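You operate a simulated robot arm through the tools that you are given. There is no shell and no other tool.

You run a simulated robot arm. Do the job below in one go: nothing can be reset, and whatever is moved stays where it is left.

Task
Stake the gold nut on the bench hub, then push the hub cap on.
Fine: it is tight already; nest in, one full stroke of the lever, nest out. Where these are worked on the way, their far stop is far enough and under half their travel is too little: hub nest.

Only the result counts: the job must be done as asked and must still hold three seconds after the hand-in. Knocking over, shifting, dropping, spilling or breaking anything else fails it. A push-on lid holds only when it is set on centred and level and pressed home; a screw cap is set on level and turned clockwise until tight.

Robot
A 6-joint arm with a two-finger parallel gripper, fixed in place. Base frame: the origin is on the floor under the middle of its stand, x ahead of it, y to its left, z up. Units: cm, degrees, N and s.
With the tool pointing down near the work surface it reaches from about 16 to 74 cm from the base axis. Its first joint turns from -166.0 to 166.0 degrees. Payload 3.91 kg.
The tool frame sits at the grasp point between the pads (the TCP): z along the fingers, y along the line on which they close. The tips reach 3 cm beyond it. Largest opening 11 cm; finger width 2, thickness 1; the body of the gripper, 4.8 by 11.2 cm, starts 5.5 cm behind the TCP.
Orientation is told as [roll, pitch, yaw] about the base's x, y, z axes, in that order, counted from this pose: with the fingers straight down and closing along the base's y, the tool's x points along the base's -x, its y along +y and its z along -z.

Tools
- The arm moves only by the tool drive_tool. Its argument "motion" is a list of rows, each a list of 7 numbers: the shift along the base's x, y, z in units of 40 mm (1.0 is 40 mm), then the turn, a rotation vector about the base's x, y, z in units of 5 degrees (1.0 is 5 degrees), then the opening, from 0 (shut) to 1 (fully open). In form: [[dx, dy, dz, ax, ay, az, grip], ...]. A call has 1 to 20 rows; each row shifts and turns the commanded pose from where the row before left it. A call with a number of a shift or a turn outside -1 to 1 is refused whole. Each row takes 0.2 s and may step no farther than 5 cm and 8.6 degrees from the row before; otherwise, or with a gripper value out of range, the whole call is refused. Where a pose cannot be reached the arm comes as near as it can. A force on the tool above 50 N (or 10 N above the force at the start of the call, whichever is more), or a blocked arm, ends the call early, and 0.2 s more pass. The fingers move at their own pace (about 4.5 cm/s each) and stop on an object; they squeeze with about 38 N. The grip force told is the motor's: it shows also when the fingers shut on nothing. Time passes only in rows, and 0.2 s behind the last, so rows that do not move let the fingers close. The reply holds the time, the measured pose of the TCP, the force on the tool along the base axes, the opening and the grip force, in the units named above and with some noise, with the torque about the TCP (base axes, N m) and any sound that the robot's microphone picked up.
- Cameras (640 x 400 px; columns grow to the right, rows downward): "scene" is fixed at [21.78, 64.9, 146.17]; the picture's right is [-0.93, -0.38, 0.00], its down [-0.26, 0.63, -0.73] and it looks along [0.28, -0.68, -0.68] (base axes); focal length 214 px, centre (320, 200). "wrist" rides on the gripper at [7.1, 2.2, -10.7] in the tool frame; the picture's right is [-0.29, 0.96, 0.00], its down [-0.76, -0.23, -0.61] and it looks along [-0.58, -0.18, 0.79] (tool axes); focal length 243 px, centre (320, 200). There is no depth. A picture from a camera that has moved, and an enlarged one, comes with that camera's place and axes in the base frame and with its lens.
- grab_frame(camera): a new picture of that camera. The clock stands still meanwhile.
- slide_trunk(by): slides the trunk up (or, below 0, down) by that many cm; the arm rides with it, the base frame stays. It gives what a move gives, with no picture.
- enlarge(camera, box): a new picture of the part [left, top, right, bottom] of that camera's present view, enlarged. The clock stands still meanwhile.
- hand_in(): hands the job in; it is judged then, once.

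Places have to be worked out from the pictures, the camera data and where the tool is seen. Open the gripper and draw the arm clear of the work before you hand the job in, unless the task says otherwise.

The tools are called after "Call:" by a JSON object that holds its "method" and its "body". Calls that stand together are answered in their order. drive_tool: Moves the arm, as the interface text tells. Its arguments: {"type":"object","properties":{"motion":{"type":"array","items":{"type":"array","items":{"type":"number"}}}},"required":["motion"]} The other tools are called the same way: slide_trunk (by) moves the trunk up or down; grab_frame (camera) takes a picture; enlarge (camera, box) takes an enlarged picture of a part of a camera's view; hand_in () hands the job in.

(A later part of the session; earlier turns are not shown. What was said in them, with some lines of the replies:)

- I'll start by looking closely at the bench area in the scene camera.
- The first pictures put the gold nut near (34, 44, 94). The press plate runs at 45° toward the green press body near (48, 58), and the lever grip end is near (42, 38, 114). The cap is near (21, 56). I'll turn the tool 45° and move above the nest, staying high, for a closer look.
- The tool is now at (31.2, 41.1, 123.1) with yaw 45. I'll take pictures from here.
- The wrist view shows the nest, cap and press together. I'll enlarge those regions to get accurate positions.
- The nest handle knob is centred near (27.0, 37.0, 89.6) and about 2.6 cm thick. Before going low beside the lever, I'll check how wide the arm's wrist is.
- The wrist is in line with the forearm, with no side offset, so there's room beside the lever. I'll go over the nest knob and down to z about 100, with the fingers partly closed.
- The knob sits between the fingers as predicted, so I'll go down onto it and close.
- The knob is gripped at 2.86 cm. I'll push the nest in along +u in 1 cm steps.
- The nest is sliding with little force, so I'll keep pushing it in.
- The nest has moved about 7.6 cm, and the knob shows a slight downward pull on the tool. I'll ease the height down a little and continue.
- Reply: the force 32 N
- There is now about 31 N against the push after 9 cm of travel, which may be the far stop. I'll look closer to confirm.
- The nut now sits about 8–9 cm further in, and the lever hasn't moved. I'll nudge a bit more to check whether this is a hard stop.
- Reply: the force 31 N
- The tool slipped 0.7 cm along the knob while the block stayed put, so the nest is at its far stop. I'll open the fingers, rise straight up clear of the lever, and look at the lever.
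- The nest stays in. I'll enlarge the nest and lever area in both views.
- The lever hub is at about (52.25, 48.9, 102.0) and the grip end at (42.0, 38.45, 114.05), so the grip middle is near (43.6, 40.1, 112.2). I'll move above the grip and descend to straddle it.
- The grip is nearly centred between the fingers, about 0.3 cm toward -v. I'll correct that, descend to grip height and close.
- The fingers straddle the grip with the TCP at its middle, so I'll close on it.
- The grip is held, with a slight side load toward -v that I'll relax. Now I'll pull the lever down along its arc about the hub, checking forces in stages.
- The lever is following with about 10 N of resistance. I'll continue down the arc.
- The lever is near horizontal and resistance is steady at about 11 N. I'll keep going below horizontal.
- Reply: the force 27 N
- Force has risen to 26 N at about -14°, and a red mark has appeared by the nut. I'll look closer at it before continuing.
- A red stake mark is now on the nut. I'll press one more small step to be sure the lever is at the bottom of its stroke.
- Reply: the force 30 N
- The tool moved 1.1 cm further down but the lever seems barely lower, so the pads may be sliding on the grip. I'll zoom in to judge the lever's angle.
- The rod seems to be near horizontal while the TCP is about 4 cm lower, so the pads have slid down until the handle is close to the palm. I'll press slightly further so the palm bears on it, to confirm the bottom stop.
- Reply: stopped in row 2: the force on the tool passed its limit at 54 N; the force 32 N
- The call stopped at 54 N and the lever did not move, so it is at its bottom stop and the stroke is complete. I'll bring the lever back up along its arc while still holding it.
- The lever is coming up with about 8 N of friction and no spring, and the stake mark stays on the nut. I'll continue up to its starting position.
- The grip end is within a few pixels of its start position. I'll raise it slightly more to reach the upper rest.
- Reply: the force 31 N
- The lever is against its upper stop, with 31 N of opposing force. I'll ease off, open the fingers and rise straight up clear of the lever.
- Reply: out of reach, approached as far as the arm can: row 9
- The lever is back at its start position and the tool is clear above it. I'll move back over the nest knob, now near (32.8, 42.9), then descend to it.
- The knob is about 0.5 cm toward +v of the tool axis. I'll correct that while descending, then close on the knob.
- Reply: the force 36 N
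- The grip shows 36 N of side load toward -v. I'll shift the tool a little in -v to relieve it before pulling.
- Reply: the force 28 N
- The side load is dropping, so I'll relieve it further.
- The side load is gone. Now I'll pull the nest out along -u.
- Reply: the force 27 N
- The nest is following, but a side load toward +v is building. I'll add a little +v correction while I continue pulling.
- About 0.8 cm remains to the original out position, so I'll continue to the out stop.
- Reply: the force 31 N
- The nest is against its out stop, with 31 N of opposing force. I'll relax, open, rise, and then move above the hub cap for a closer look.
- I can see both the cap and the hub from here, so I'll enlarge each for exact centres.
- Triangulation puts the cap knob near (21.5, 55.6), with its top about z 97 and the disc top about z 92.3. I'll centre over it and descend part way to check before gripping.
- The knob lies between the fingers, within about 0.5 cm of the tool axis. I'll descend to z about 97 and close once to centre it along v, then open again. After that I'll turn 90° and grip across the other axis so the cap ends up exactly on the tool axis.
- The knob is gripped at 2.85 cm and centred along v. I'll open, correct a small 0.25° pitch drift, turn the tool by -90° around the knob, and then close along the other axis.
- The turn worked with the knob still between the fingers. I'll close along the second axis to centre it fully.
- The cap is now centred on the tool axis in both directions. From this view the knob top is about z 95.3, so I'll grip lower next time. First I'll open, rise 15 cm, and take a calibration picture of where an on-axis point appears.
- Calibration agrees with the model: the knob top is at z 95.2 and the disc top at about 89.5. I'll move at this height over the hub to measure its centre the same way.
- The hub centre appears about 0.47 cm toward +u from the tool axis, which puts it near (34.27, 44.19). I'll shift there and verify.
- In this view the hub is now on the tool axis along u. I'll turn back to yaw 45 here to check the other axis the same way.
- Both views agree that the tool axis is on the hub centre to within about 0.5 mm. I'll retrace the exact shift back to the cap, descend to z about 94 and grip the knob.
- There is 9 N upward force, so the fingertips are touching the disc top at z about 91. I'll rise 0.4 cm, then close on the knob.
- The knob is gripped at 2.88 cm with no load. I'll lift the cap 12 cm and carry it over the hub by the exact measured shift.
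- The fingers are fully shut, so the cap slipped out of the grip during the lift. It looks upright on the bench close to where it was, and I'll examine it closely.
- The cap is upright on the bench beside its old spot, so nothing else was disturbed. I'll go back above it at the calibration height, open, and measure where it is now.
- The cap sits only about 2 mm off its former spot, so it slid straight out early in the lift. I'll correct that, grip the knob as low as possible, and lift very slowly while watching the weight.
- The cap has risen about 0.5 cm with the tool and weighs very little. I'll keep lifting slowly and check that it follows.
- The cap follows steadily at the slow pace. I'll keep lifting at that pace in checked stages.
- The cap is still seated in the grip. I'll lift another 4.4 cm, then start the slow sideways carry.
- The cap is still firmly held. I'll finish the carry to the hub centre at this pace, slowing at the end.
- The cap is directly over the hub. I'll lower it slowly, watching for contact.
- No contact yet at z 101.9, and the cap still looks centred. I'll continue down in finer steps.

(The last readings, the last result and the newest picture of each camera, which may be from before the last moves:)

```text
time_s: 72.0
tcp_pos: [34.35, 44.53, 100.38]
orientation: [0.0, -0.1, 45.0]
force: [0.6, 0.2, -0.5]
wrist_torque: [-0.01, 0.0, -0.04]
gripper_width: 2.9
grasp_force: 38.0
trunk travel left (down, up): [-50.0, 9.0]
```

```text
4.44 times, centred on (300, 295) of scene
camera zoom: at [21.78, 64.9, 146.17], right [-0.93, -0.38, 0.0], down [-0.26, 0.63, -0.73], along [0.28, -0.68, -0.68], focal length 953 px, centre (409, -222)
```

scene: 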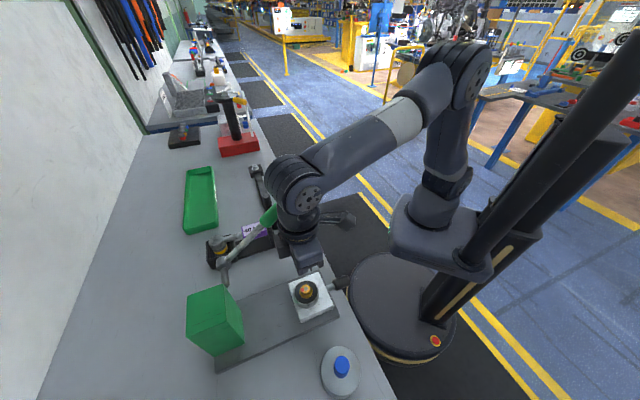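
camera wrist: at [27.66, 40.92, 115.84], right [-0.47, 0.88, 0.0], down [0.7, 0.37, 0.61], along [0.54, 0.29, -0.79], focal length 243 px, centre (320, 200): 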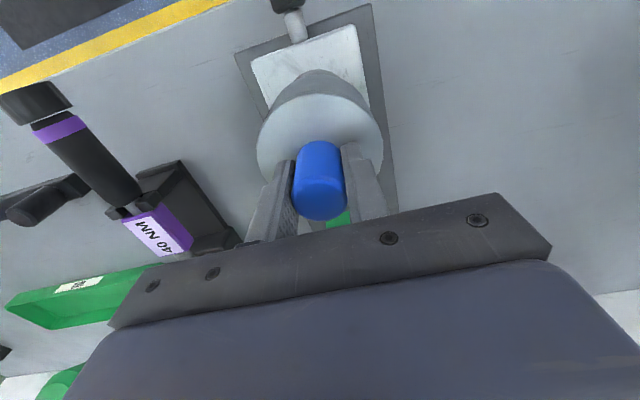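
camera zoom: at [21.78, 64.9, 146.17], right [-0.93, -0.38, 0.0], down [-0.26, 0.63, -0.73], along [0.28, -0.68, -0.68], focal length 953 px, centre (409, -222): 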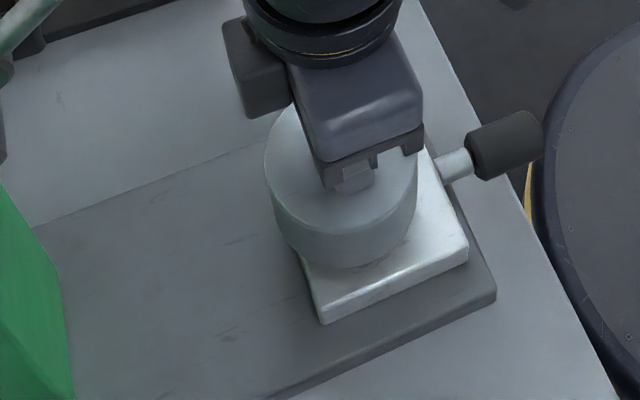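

Call:
{"method": "drive_tool", "body": {"motion": [[0, 0, -0.06, 0, 0, 0, 0], [0, 0, -0.06, 0, 0, 0, 0], [0, 0, -0.06, 0, 0, 0, 0], [0, 0, -0.06, 0, 0, 0, 0]]}}

Call:
{"method": "enlarge", "body": {"camera": "scene", "box": [250, 250, 350, 340]}}

```text
time_s: 73.0
tcp_pos: [34.31, 44.47, 99.31]
orientation: [0.1, -0.1, 45.0]
force: [0.2, -0.5, 0.4]
wrist_torque: [-0.09, 0.03, -0.01]
gripper_width: 2.87
grasp_force: 37.7
trunk travel left (down, up): [-50.0, 9.0]
```

```text
4.44 times, centred on (300, 295) of scene
camera zoom: at [21.78, 64.9, 146.17], right [-0.93, -0.38, 0.0], down [-0.26, 0.63, -0.73], along [0.28, -0.68, -0.68], focal length 953 px, centre (409, -222)
```

zoom: 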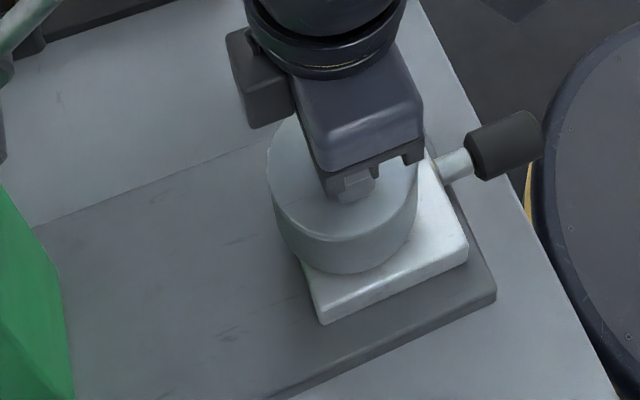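

There's a faint first touch at z 99.3. I'll continue gently.

Call:
{"method": "drive_tool", "body": {"motion": [[0, 0, -0.05, 0, 0, 0, 0], [0, 0, -0.05, 0, 0, 0, 0]]}}

```text
time_s: 73.6
tcp_pos: [34.43, 44.27, 99.2]
orientation: [0.1, -0.2, 45.0]
force: [-0.3, -1.3, 11.0]
wrist_torque: [-0.85, 0.7, 0.01]
gripper_width: 2.88
grasp_force: 38.0
trunk travel left (down, up): [-50.0, 9.0]
```

Contact with 11 N of upward force, plus some torque about the v axis. I'll look at the cap's level and position before pressing.

Call:
{"method": "grab_frame", "body": {"camera": "wrist"}}

Call:
{"method": "enlarge", "body": {"camera": "scene", "box": [265, 260, 345, 325]}}

```text
taken
camera wrist: at [27.64, 40.91, 109.82], right [-0.47, 0.88, 0.0], down [0.7, 0.37, 0.61], along [0.54, 0.29, -0.79], focal length 243 px, centre (320, 200)
```

wrist: 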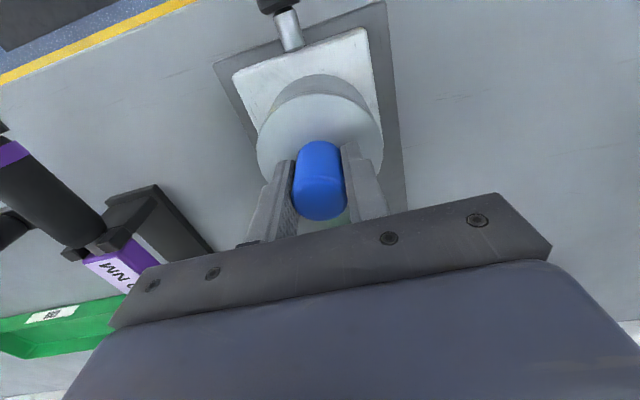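

```text
6.15 times, centred on (305, 292) of scene
camera zoom: at [21.78, 64.9, 146.17], right [-0.93, -0.38, 0.0], down [-0.26, 0.63, -0.73], along [0.28, -0.68, -0.68], focal length 1320 px, centre (412, -369)
```

zoom: 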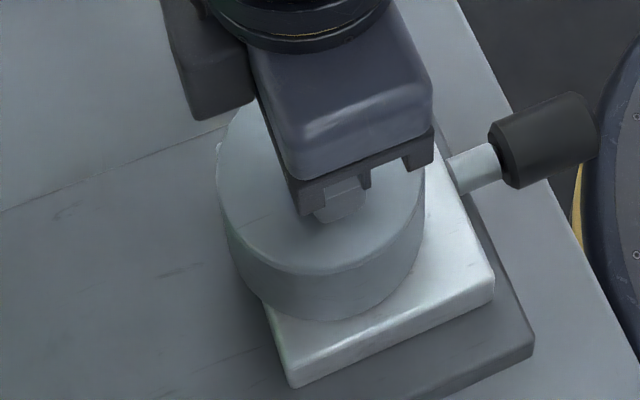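

The cap looks level and aligned with the hub to within a millimetre or so. I'll press down a bit more and watch the response.

Call:
{"method": "drive_tool", "body": {"motion": [[0, 0, -0.05, 0, 0, 0, 0], [0, 0, -0.05, 0, 0, 0, 0]]}}

Call:
{"method": "enlarge", "body": {"camera": "scene", "box": [265, 260, 345, 325]}}

```text
time_s: 74.2
tcp_pos: [34.25, 44.39, 99.09]
orientation: [0.2, -0.8, 44.9]
force: [1.6, -0.5, 43.5]
wrist_torque: [-0.47, 0.2, -0.03]
gripper_width: 2.88
grasp_force: 37.9
trunk travel left (down, up): [-50.0, 9.0]
```

```text
6.15 times, centred on (305, 292) of scene
camera zoom: at [21.78, 64.9, 146.17], right [-0.93, -0.38, 0.0], down [-0.26, 0.63, -0.73], along [0.28, -0.68, -0.68], focal length 1320 px, centre (412, -369)
```

zoom: 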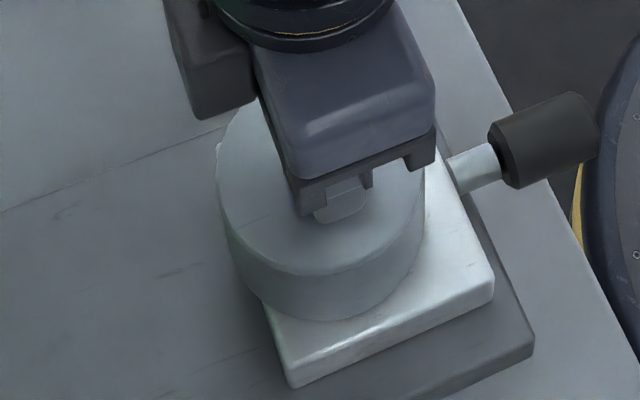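

Force rose to 43 N in just 1 mm, so this is firm contact. Pressing through the grip could tilt the cap, so I'll ease off, release the knob and rise. Then I'll shut the fingers and press squarely on the knob's top.

Call:
{"method": "drive_tool", "body": {"motion": [[0, 0, 0.06, 0, 0, 0, 0], [0, 0, 0.03, 0, 0, 0, 0], [0, 0, 0, 0, 0, 0, 0.5], [0, 0, 0, 0, 0, 0, 0.5], [0, 0, 0, 0, 0, 0, 0.5], [0, 0, 0, 0, 0, 0, 0.5]]}}

Call:
{"method": "grab_frame", "body": {"camera": "wrist"}}

```text
time_s: 75.6
tcp_pos: [34.19, 44.33, 98.99]
orientation: [0.2, -0.1, 45.0]
force: [-4.8, 0.9, 19.6]
wrist_torque: [-0.04, 0.1, 0.13]
gripper_width: 5.41
grasp_force: 0.1
trunk travel left (down, up): [-50.0, 9.0]
```

```text
taken
camera wrist: at [27.54, 40.85, 109.66], right [-0.47, 0.88, 0.0], down [0.7, 0.37, 0.61], along [0.54, 0.29, -0.79], focal length 243 px, centre (320, 200)
```

wrist: 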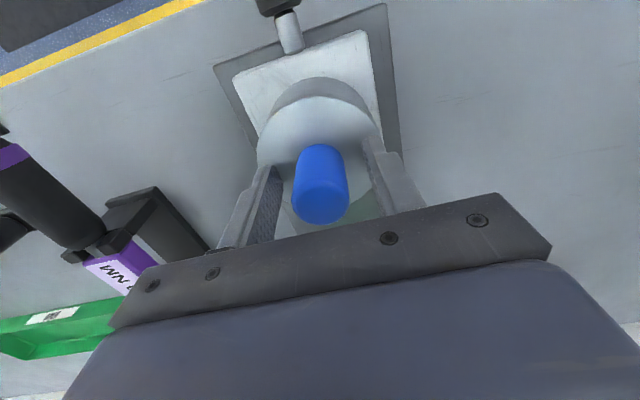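

The fingers are open and the tips are resting lightly on the disc top, near z 96. I'll rise clear of the knob and look at the cap from above.

Call:
{"method": "drive_tool", "body": {"motion": [[0, 0, 0.15, 0, 0, 0, 0.5], [0, 0, 0.4, 0, 0, 0, 0.5], [0, 0, 0.8, 0, 0, 0, 0.5], [0, 0, 0.9, 0, 0, 0, 0.5], [0, 0, 0.9, 0, 0, 0, 0.5], [0, 0, 0.9, 0, 0, 0, 0.5], [0, 0, 0, 0, 0, 0, 0.5]]}}

Call:
{"method": "enlarge", "body": {"camera": "wrist", "box": [250, 20, 410, 160]}}

Call:
{"method": "enlarge", "body": {"camera": "scene", "box": [265, 260, 345, 325]}}

```text
time_s: 77.2
tcp_pos: [34.28, 44.35, 115.07]
orientation: [0.1, -0.2, 45.0]
force: [0.0, 0.2, -1.0]
wrist_torque: [-0.02, 0.0, 0.0]
gripper_width: 5.5
grasp_force: 0.0
trunk travel left (down, up): [-50.0, 9.0]
```

```text
2.86 times, centred on (330, 90) of wrist
camera zoom: at [27.61, 40.98, 125.83], right [-0.47, 0.88, 0.0], down [0.7, 0.37, 0.61], along [0.54, 0.29, -0.79], focal length 693 px, centre (291, 514)
```

zoom: 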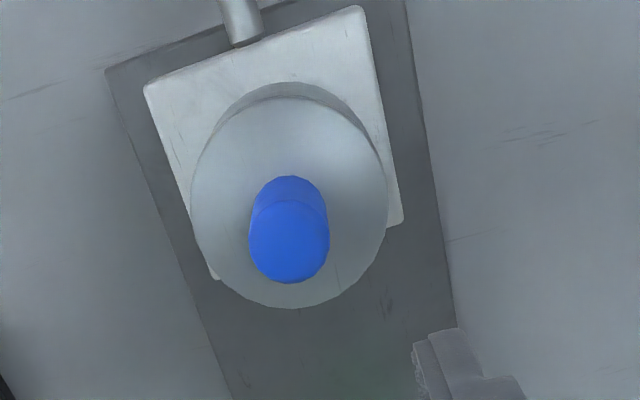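

```text
6.15 times, centred on (305, 292) of scene
camera zoom: at [21.78, 64.9, 146.17], right [-0.93, -0.38, 0.0], down [-0.26, 0.63, -0.73], along [0.28, -0.68, -0.68], focal length 1320 px, centre (412, -369)
```

zoom: 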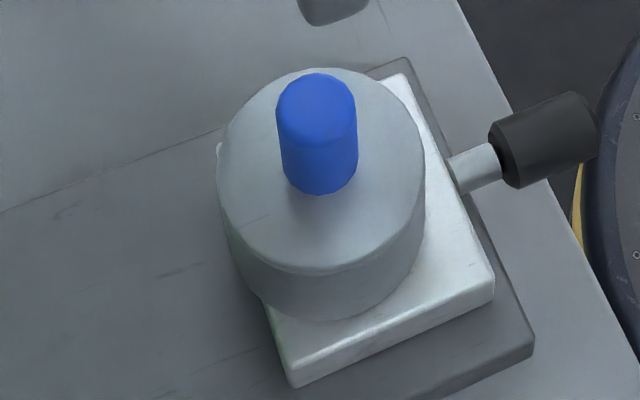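

The cap sits level and centred. Now I'll shut the fingers and come down on the knob's top to press it home.

Call:
{"method": "drive_tool", "body": {"motion": [[0, 0, -0.6, 0, 0, 0, 0], [0, 0, -0.8, 0, 0, 0, 0], [0, 0, -0.6, 0, 0, 0, 0], [0, 0, -0.4, 0, 0, 0, 0], [0, 0, -0.25, 0, 0, 0, 0], [0, 0, 0, 0, 0, 0, 0], [0, 0, 0, 0, 0, 0, 0]]}}

Call:
{"method": "drive_tool", "body": {"motion": [[0, 0, -0.07, 0, 0, 0, 0], [0, 0, -0.07, 0, 0, 0, 0], [0, 0, -0.05, 0, 0, 0, 0]]}}

Call:
{"method": "grab_frame", "body": {"camera": "wrist"}}

```text
time_s: 78.8
tcp_pos: [34.24, 44.35, 104.43]
orientation: [0.1, -0.1, 45.1]
force: [-0.3, -0.3, -0.3]
wrist_torque: [-0.02, 0.01, -0.02]
gripper_width: 0.0
grasp_force: 37.4
trunk travel left (down, up): [-50.0, 9.0]
```

```text
time_s: 79.6
tcp_pos: [34.33, 44.34, 103.81]
orientation: [0.1, -0.2, 45.0]
force: [-0.2, 0.1, -0.4]
wrist_torque: [0.01, 0.02, 0.0]
gripper_width: 0.01
grasp_force: 37.8
trunk travel left (down, up): [-50.0, 9.0]
```

```text
taken
camera wrist: at [27.65, 40.95, 114.48], right [-0.47, 0.88, 0.0], down [0.7, 0.37, 0.61], along [0.54, 0.29, -0.79], focal length 243 px, centre (320, 200)
```

wrist: 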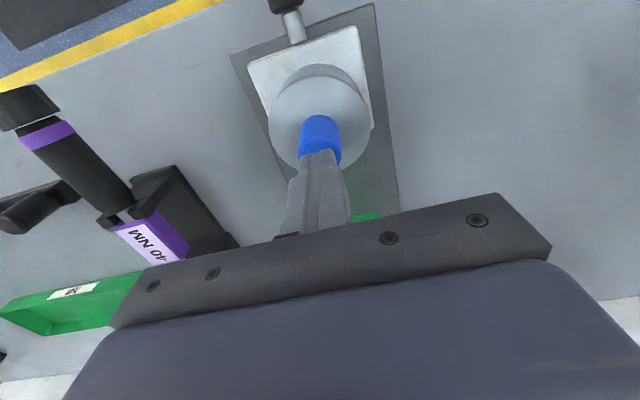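

The fingertips are just above the centre of the knob. I'll come down in small steps and press.

Call:
{"method": "drive_tool", "body": {"motion": [[0, 0, -0.06, 0, 0, 0, 0], [0, 0, -0.05, 0, 0, 0, 0], [0, 0, -0.05, 0, 0, 0, 0], [0, 0, -0.04, 0, 0, 0, 0]]}}

```text
time_s: 80.6
tcp_pos: [34.31, 44.44, 103.24]
orientation: [0.2, -0.5, 45.0]
force: [-0.2, 0.8, 25.5]
wrist_torque: [-0.11, 0.1, -0.02]
gripper_width: 0.0
grasp_force: 37.8
trunk travel left (down, up): [-50.0, 9.0]
```

In contact at 25 N, with little torque. I'll press harder in steps.

Call:
{"method": "drive_tool", "body": {"motion": [[0, 0, -0.04, 0, 0, 0, 0], [0, 0, -0.03, 0, 0, 0, 0], [0, 0, 0, 0, 0, 0, 0]]}}

Call:
{"method": "enlarge", "body": {"camera": "scene", "box": [265, 260, 345, 325]}}

```text
time_s: 81.2
tcp_pos: [34.42, 44.47, 103.39]
orientation: [0.3, -1.1, 45.0]
force: [2.4, 0.4, 16.8]
wrist_torque: [-0.06, 0.04, 0.08]
gripper_width: 0.0
grasp_force: 37.5
trunk travel left (down, up): [-50.0, 9.0]
stopped in row 3: the force on the tool passed its limit at 51 N (the readings are from after the stop); the commanded pose is now the measured one
```

```text
6.15 times, centred on (305, 292) of scene
camera zoom: at [21.78, 64.9, 146.17], right [-0.93, -0.38, 0.0], down [-0.26, 0.63, -0.73], along [0.28, -0.68, -0.68], focal length 1320 px, centre (412, -369)
```

zoom: 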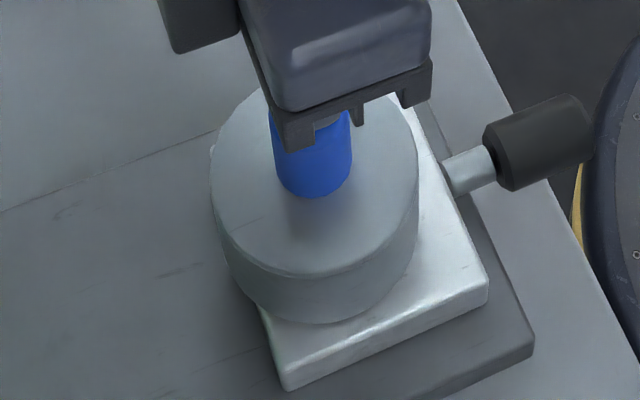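

I pressed with 51 N and the cap didn't sink further. Its rim matches the block top near z 91, so it appears seated, though the press nudged the nest by about 2 mm. I'll rise, level the tool again and inspect.

Call:
{"method": "drive_tool", "body": {"motion": [[0, 0, 0.2, -0.1, 0.06, 0, 0], [0, 0, 0.6, -0.09, 0.05, 0, 0], [0, 0, 0.9, 0, 0, 0, 0], [0, 0, 0.9, 0, 0, 0, 0], [0, 0, 0.4, 0, 0, 0, 0], [0, 0, 0, 0, 0, 0, 0]]}}

Call:
{"method": "enlarge", "body": {"camera": "scene", "box": [270, 265, 340, 325]}}

Call:
{"method": "enlarge", "body": {"camera": "wrist", "box": [250, 20, 410, 160]}}

```text
time_s: 82.6
tcp_pos: [34.47, 44.4, 115.14]
orientation: [-0.1, 0.4, 45.0]
force: [-0.4, 0.8, 1.0]
wrist_torque: [0.01, 0.02, 0.06]
gripper_width: 0.0
grasp_force: 37.9
trunk travel left (down, up): [-50.0, 9.0]
```

```text
6.67 times, centred on (305, 295) of scene
camera zoom: at [21.78, 64.9, 146.17], right [-0.93, -0.38, 0.0], down [-0.26, 0.63, -0.73], along [0.28, -0.68, -0.68], focal length 1430 px, centre (420, -433)
```

zoom: 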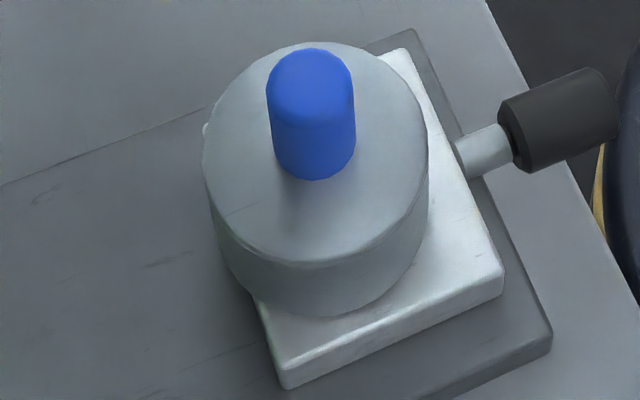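

```text
2.86 times, centred on (330, 90) of wrist
camera zoom: at [27.8, 41.14, 125.9], right [-0.47, 0.88, 0.0], down [0.7, 0.38, 0.6], along [0.53, 0.28, -0.8], focal length 693 px, centre (291, 514)
```

zoom: 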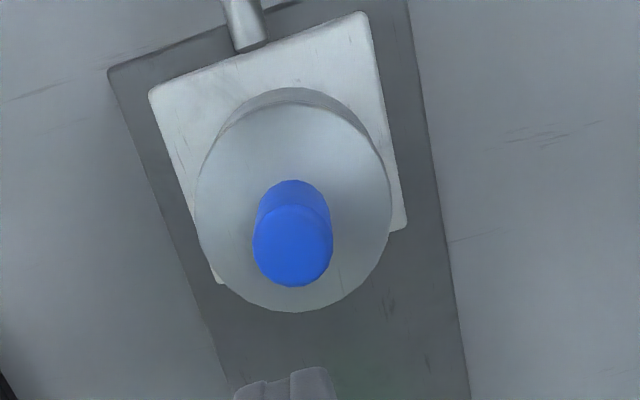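

The back-projection suggests the cap's rim rests on the block top, level and centred. To confirm it is really held, I'll re-level the tool, grip the knob and try a very gentle tug before a final press.

Call:
{"method": "drive_tool", "body": {"motion": [[-0.018, 0.018, 0, 0.057, -0.057, 0, 0.5], [0, 0, -0.8, 0, 0, 0, 0.5], [0, 0, -0.9, 0, 0, 0, 0.5], [0, 0, -0.9, 0, 0, 0, 0.5], [0, 0, -0.8, 0, 0, 0, 0.5], [0, 0, -0.45, 0, 0, 0, 0.5], [0, 0, 0, 0, 0, 0, 0.5]]}}

Call:
{"method": "grab_frame", "body": {"camera": "wrist"}}

```text
time_s: 84.2
tcp_pos: [34.27, 44.52, 99.63]
orientation: [-0.1, 0.0, 44.9]
force: [1.4, 0.3, 0.4]
wrist_torque: [-0.02, -0.02, 0.02]
gripper_width: 5.48
grasp_force: 0.1
trunk travel left (down, up): [-50.0, 9.0]
```

```text
taken
camera wrist: at [27.67, 41.14, 110.37], right [-0.47, 0.88, 0.0], down [0.7, 0.38, 0.61], along [0.54, 0.29, -0.79], focal length 243 px, centre (320, 200)
```

wrist: 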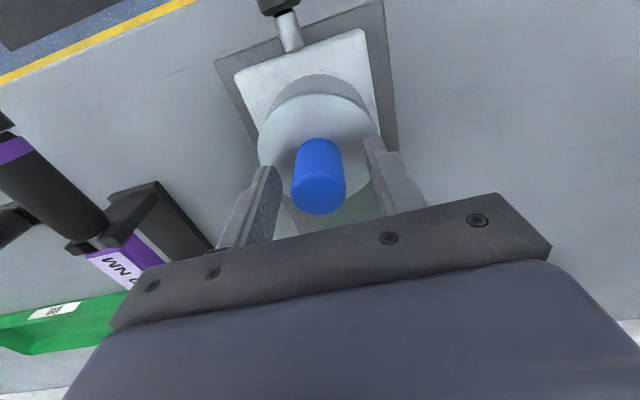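

The tool is level and straddling the knob. I'll close and check the loads.

Call:
{"method": "drive_tool", "body": {"motion": [[0, 0, 0, 0, 0, 0, 0], [0, 0, 0, 0, 0, 0, 0], [0, 0, 0, 0, 0, 0, 0], [0, 0, 0, 0, 0, 0, 0]]}}

Call:
{"method": "drive_tool", "body": {"motion": [[0, 0, 0.02, 0, 0, 0, 0], [0, 0, 0, 0, 0, 0, 0]]}}

```text
time_s: 85.2
tcp_pos: [34.35, 44.39, 99.72]
orientation: [-0.2, 0.0, 45.0]
force: [4.3, -4.2, 0.0]
wrist_torque: [-0.03, -0.04, -0.03]
gripper_width: 2.86
grasp_force: 38.0
trunk travel left (down, up): [-50.0, 9.0]
```

```text
time_s: 85.8
tcp_pos: [34.41, 44.56, 99.7]
orientation: [-0.1, 0.1, 45.0]
force: [5.8, -6.6, -9.3]
wrist_torque: [0.37, -0.49, -0.05]
gripper_width: 2.85
grasp_force: 38.4
trunk travel left (down, up): [-50.0, 9.0]
```

The lid resisted a 9 N upward tug without moving, so it is held on. I'll ease back down with a light press, release, and rise clear.

Call:
{"method": "drive_tool", "body": {"motion": [[0, 0, -0.03, 0, 0, 0, 0], [0, 0, -0.04, 0, 0, 0, 0], [0, 0, 0.03, 0, 0, 0, 0], [0, 0, 0, 0, 0, 0, 0.5], [0, 0, 0, 0, 0, 0, 0.5], [0, 0, 0, 0, 0, 0, 0.5], [0, 0, 0.4, 0, 0, 0, 0.5], [0, 0, 0.8, 0, 0, 0, 0.5], [0, 0, 0.9, 0, 0, 0, 0.5], [0, 0, 0.9, 0, 0, 0, 0.5], [0, 0, 0.8, 0, 0, 0, 0.5]]}}

Call:
{"method": "grab_frame", "body": {"camera": "wrist"}}

Call:
{"method": "enlarge", "body": {"camera": "scene", "box": [200, 240, 380, 380]}}

```text
time_s: 88.2
tcp_pos: [34.26, 44.37, 115.0]
orientation: [-0.2, -0.1, 45.0]
force: [-0.7, 0.4, -0.3]
wrist_torque: [-0.02, -0.01, -0.05]
gripper_width: 5.49
grasp_force: 0.0
trunk travel left (down, up): [-50.0, 9.0]
```

```text
taken
camera wrist: at [27.65, 41.08, 125.71], right [-0.47, 0.88, 0.0], down [0.7, 0.38, 0.61], along [0.54, 0.29, -0.79], focal length 243 px, centre (320, 200)
```

wrist: 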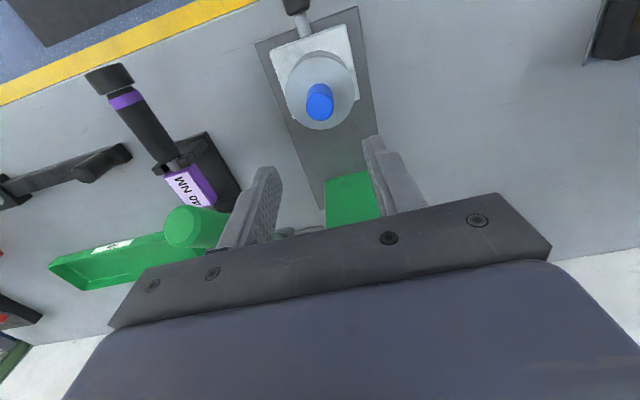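

```text
2.86 times, centred on (290, 310) of scene
camera zoom: at [21.78, 64.9, 146.17], right [-0.93, -0.38, 0.0], down [-0.26, 0.63, -0.73], along [0.28, -0.68, -0.68], focal length 613 px, centre (406, -114)
```

zoom: 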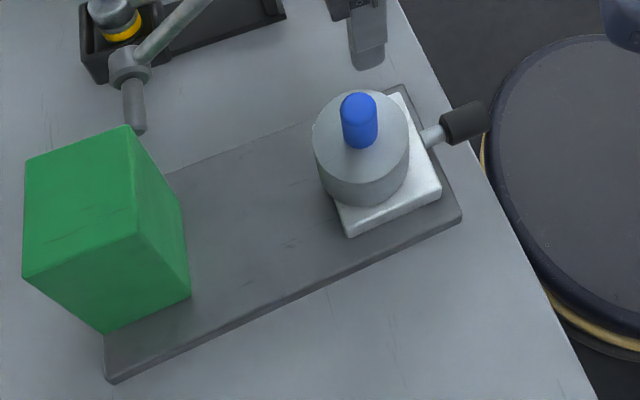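

The cap is on, level and centred. The nest sits about 2–3 mm off its out stop after pressing, so I'll grip its handle once more and draw it fully out.

Call:
{"method": "drive_tool", "body": {"motion": [[-0.62, -0.635, 0, 0, 0, 0, 0.55], [-0.62, -0.635, 0, 0, 0, 0, 0.55], [-0.62, -0.635, 0, 0, 0, 0, 0.55], [0, 0, -0.95, 0, 0, 0, 0.55], [0, 0, -0.95, 0, 0, 0, 0.55], [0, 0, -0.95, 0, 0, 0, 0.55], [0, 0, 0, 0, 0, 0, 0.55]]}}

Call:
{"method": "grab_frame", "body": {"camera": "wrist"}}

```text
time_s: 89.8
tcp_pos: [26.75, 36.9, 103.39]
orientation: [-0.1, -0.1, 45.0]
force: [1.6, -0.6, 0.4]
wrist_torque: [0.01, 0.01, -0.03]
gripper_width: 6.04
grasp_force: 0.0
trunk travel left (down, up): [-50.0, 9.0]
```

```text
taken
camera wrist: at [20.24, 33.53, 114.24], right [-0.47, 0.88, 0.0], down [0.7, 0.38, 0.61], along [0.54, 0.29, -0.79], focal length 243 px, centre (320, 200)
```

wrist: 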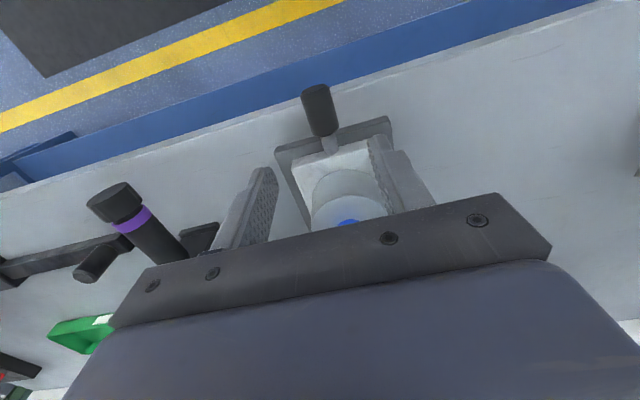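

The handle knob is centred under the tool, so I'll descend and grip it.

Call:
{"method": "drive_tool", "body": {"motion": [[0, 0, -0.9, 0, 0, 0, 0.55], [0, 0, -0.9, 0, 0, 0, 0.55], [0, 0, -0.8, 0, 0, 0, 0.55], [0, 0, -0.41, 0, 0, 0, 0.55], [0, 0, 0, 0, 0, 0, 0], [0, 0, 0, 0, 0, 0, 0], [0, 0, 0, 0, 0, 0, 0], [0, 0, 0, 0, 0, 0, 0]]}}

```text
time_s: 91.6
tcp_pos: [26.96, 36.93, 91.33]
orientation: [-0.1, 0.0, 45.0]
force: [3.5, -3.9, -3.5]
wrist_torque: [0.14, -0.43, -0.07]
gripper_width: 2.82
grasp_force: 44.9
trunk travel left (down, up): [-50.0, 9.0]
```

The handle is gripped with little side load. I'll pull gently outward until the stop is felt.

Call:
{"method": "drive_tool", "body": {"motion": [[-0.05, -0.05, 0, 0, 0, 0, 0], [-0.04, -0.04, 0, 0, 0, 0, 0], [-0.03, -0.03, 0, 0, 0, 0, 0]]}}

Call:
{"method": "enlarge", "body": {"camera": "scene", "box": [200, 240, 380, 380]}}

```text
time_s: 92.4
tcp_pos: [26.76, 36.74, 91.31]
orientation: [0.0, -0.3, 45.0]
force: [21.9, 8.6, 0.1]
wrist_torque: [-0.27, -0.13, 0.0]
gripper_width: 2.85
grasp_force: 44.7
trunk travel left (down, up): [-50.0, 9.0]
```

```text
2.86 times, centred on (290, 310) of scene
camera zoom: at [21.78, 64.9, 146.17], right [-0.93, -0.38, 0.0], down [-0.26, 0.63, -0.73], along [0.28, -0.68, -0.68], focal length 613 px, centre (406, -114)
```

zoom: 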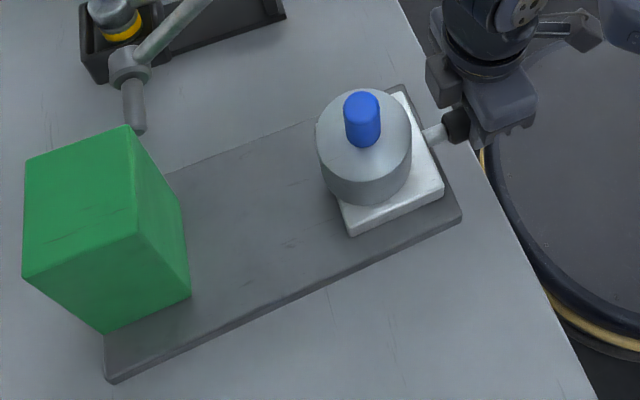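

The nest is back against its out stop with the cap riding on it. I'll relax, open, rise and draw the arm clear.

Call:
{"method": "drive_tool", "body": {"motion": [[0.045, 0.04, 0, 0, 0, 0, 0], [0, 0, 0, 0, 0, 0, 0.55], [0, 0, 0, 0, 0, 0, 0.55], [0, 0, 0, 0, 0, 0, 0.55], [0, 0, 0.5, 0, 0, 0, 0.55], [0, 0, 0.9, 0, 0, 0, 0.55], [0, 0, 0.9, 0, 0, 0, 0.55], [0, 0, 0.9, 0, 0, 0, 0.55], [0, 0, 0.9, 0, 0, 0, 0.55], [0, 0, 0.9, 0, 0, 0, 0.55], [-0.1, -0.7, 0.5, 0, 0, 0, 0.55], [-0.1, -0.8, 0.3, 0, 0, 0, 0.55], [-0.1, -0.8, 0, 0, 0, 0, 0.55]]}}

Call:
{"method": "grab_frame", "body": {"camera": "scene"}}

Call:
{"method": "enlarge", "body": {"camera": "scene", "box": [270, 255, 350, 325]}}

Call:
{"method": "grab_frame", "body": {"camera": "wrist"}}

```text
time_s: 95.2
tcp_pos: [25.38, 27.36, 114.62]
orientation: [-0.1, 0.0, 45.1]
force: [0.5, 0.9, -0.3]
wrist_torque: [0.01, 0.01, 0.02]
gripper_width: 6.08
grasp_force: 0.2
trunk travel left (down, up): [-50.0, 9.0]
```

```text
taken
```

scene: 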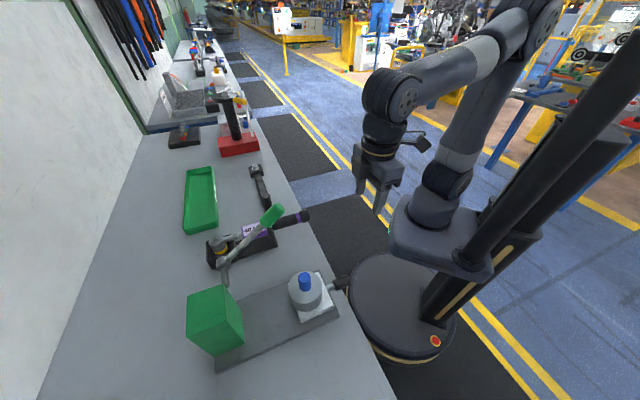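

```text
5.71 times, centred on (310, 290) of scene
camera zoom: at [21.78, 64.9, 146.17], right [-0.93, -0.38, 0.0], down [-0.26, 0.63, -0.73], along [0.28, -0.68, -0.68], focal length 1226 px, centre (377, -314)
```

zoom: 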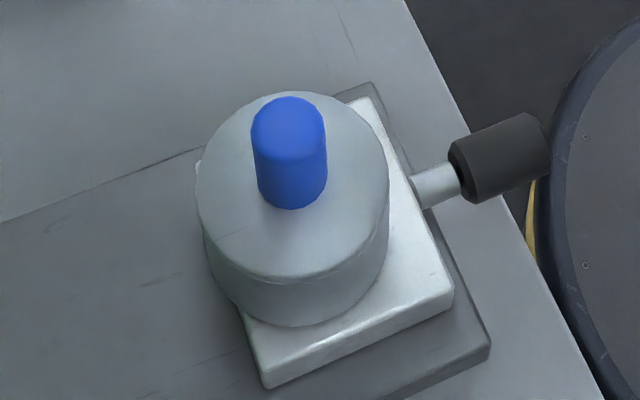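

```text
taken
camera wrist: at [18.79, 24.02, 125.35], right [-0.47, 0.88, 0.0], down [0.7, 0.38, 0.61], along [0.54, 0.29, -0.79], focal length 243 px, centre (320, 200)
```

wrist: 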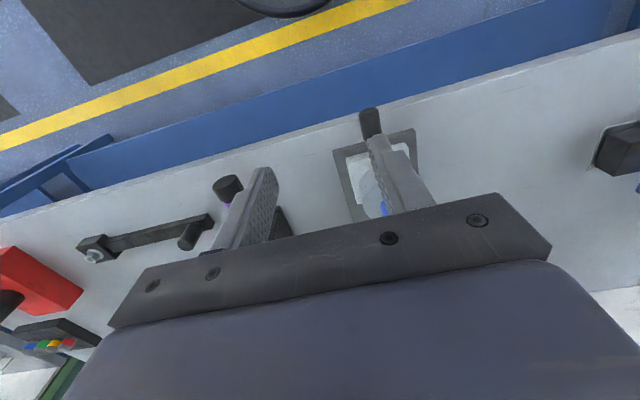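

The nut carries its red stake mark, the lever is back up and the nest is at its out stop. The cap is on level and centred, it held against the tug, and nothing else has moved. The gripper is open and the arm is clear, so I'm handing in.

Call:
{"method": "hand_in", "body": {}}

```text
The job is handed in.
```

The gold nut is staked and the hub cap is pushed on. I've handed the job in, but no verdict came back with it.

- **Staking:** I slid the nest in to its far stop and pulled the lever down to its bottom stop once. A red stake mark showed on the nut. I then raised the lever back to its upper stop and pulled the nest out.
- **Cap:** It went on centred and level. I pressed it with about 50 N and it went no lower. It then held against a 9 N upward tug.
- **First lift slipped:** My first lift of the cap was too fast and it slipped out of the grip. It ended up upright on the bench, about 2 mm from where it had been. The second, slower lift held.
- **Nest moved while pressing:** Pressing the cap pushed the nest in by 2–3 mm, so I drew it back to its out stop.

Nothing else on the bench moved in the final pictures. The gripper is open and the arm is clear of the work.
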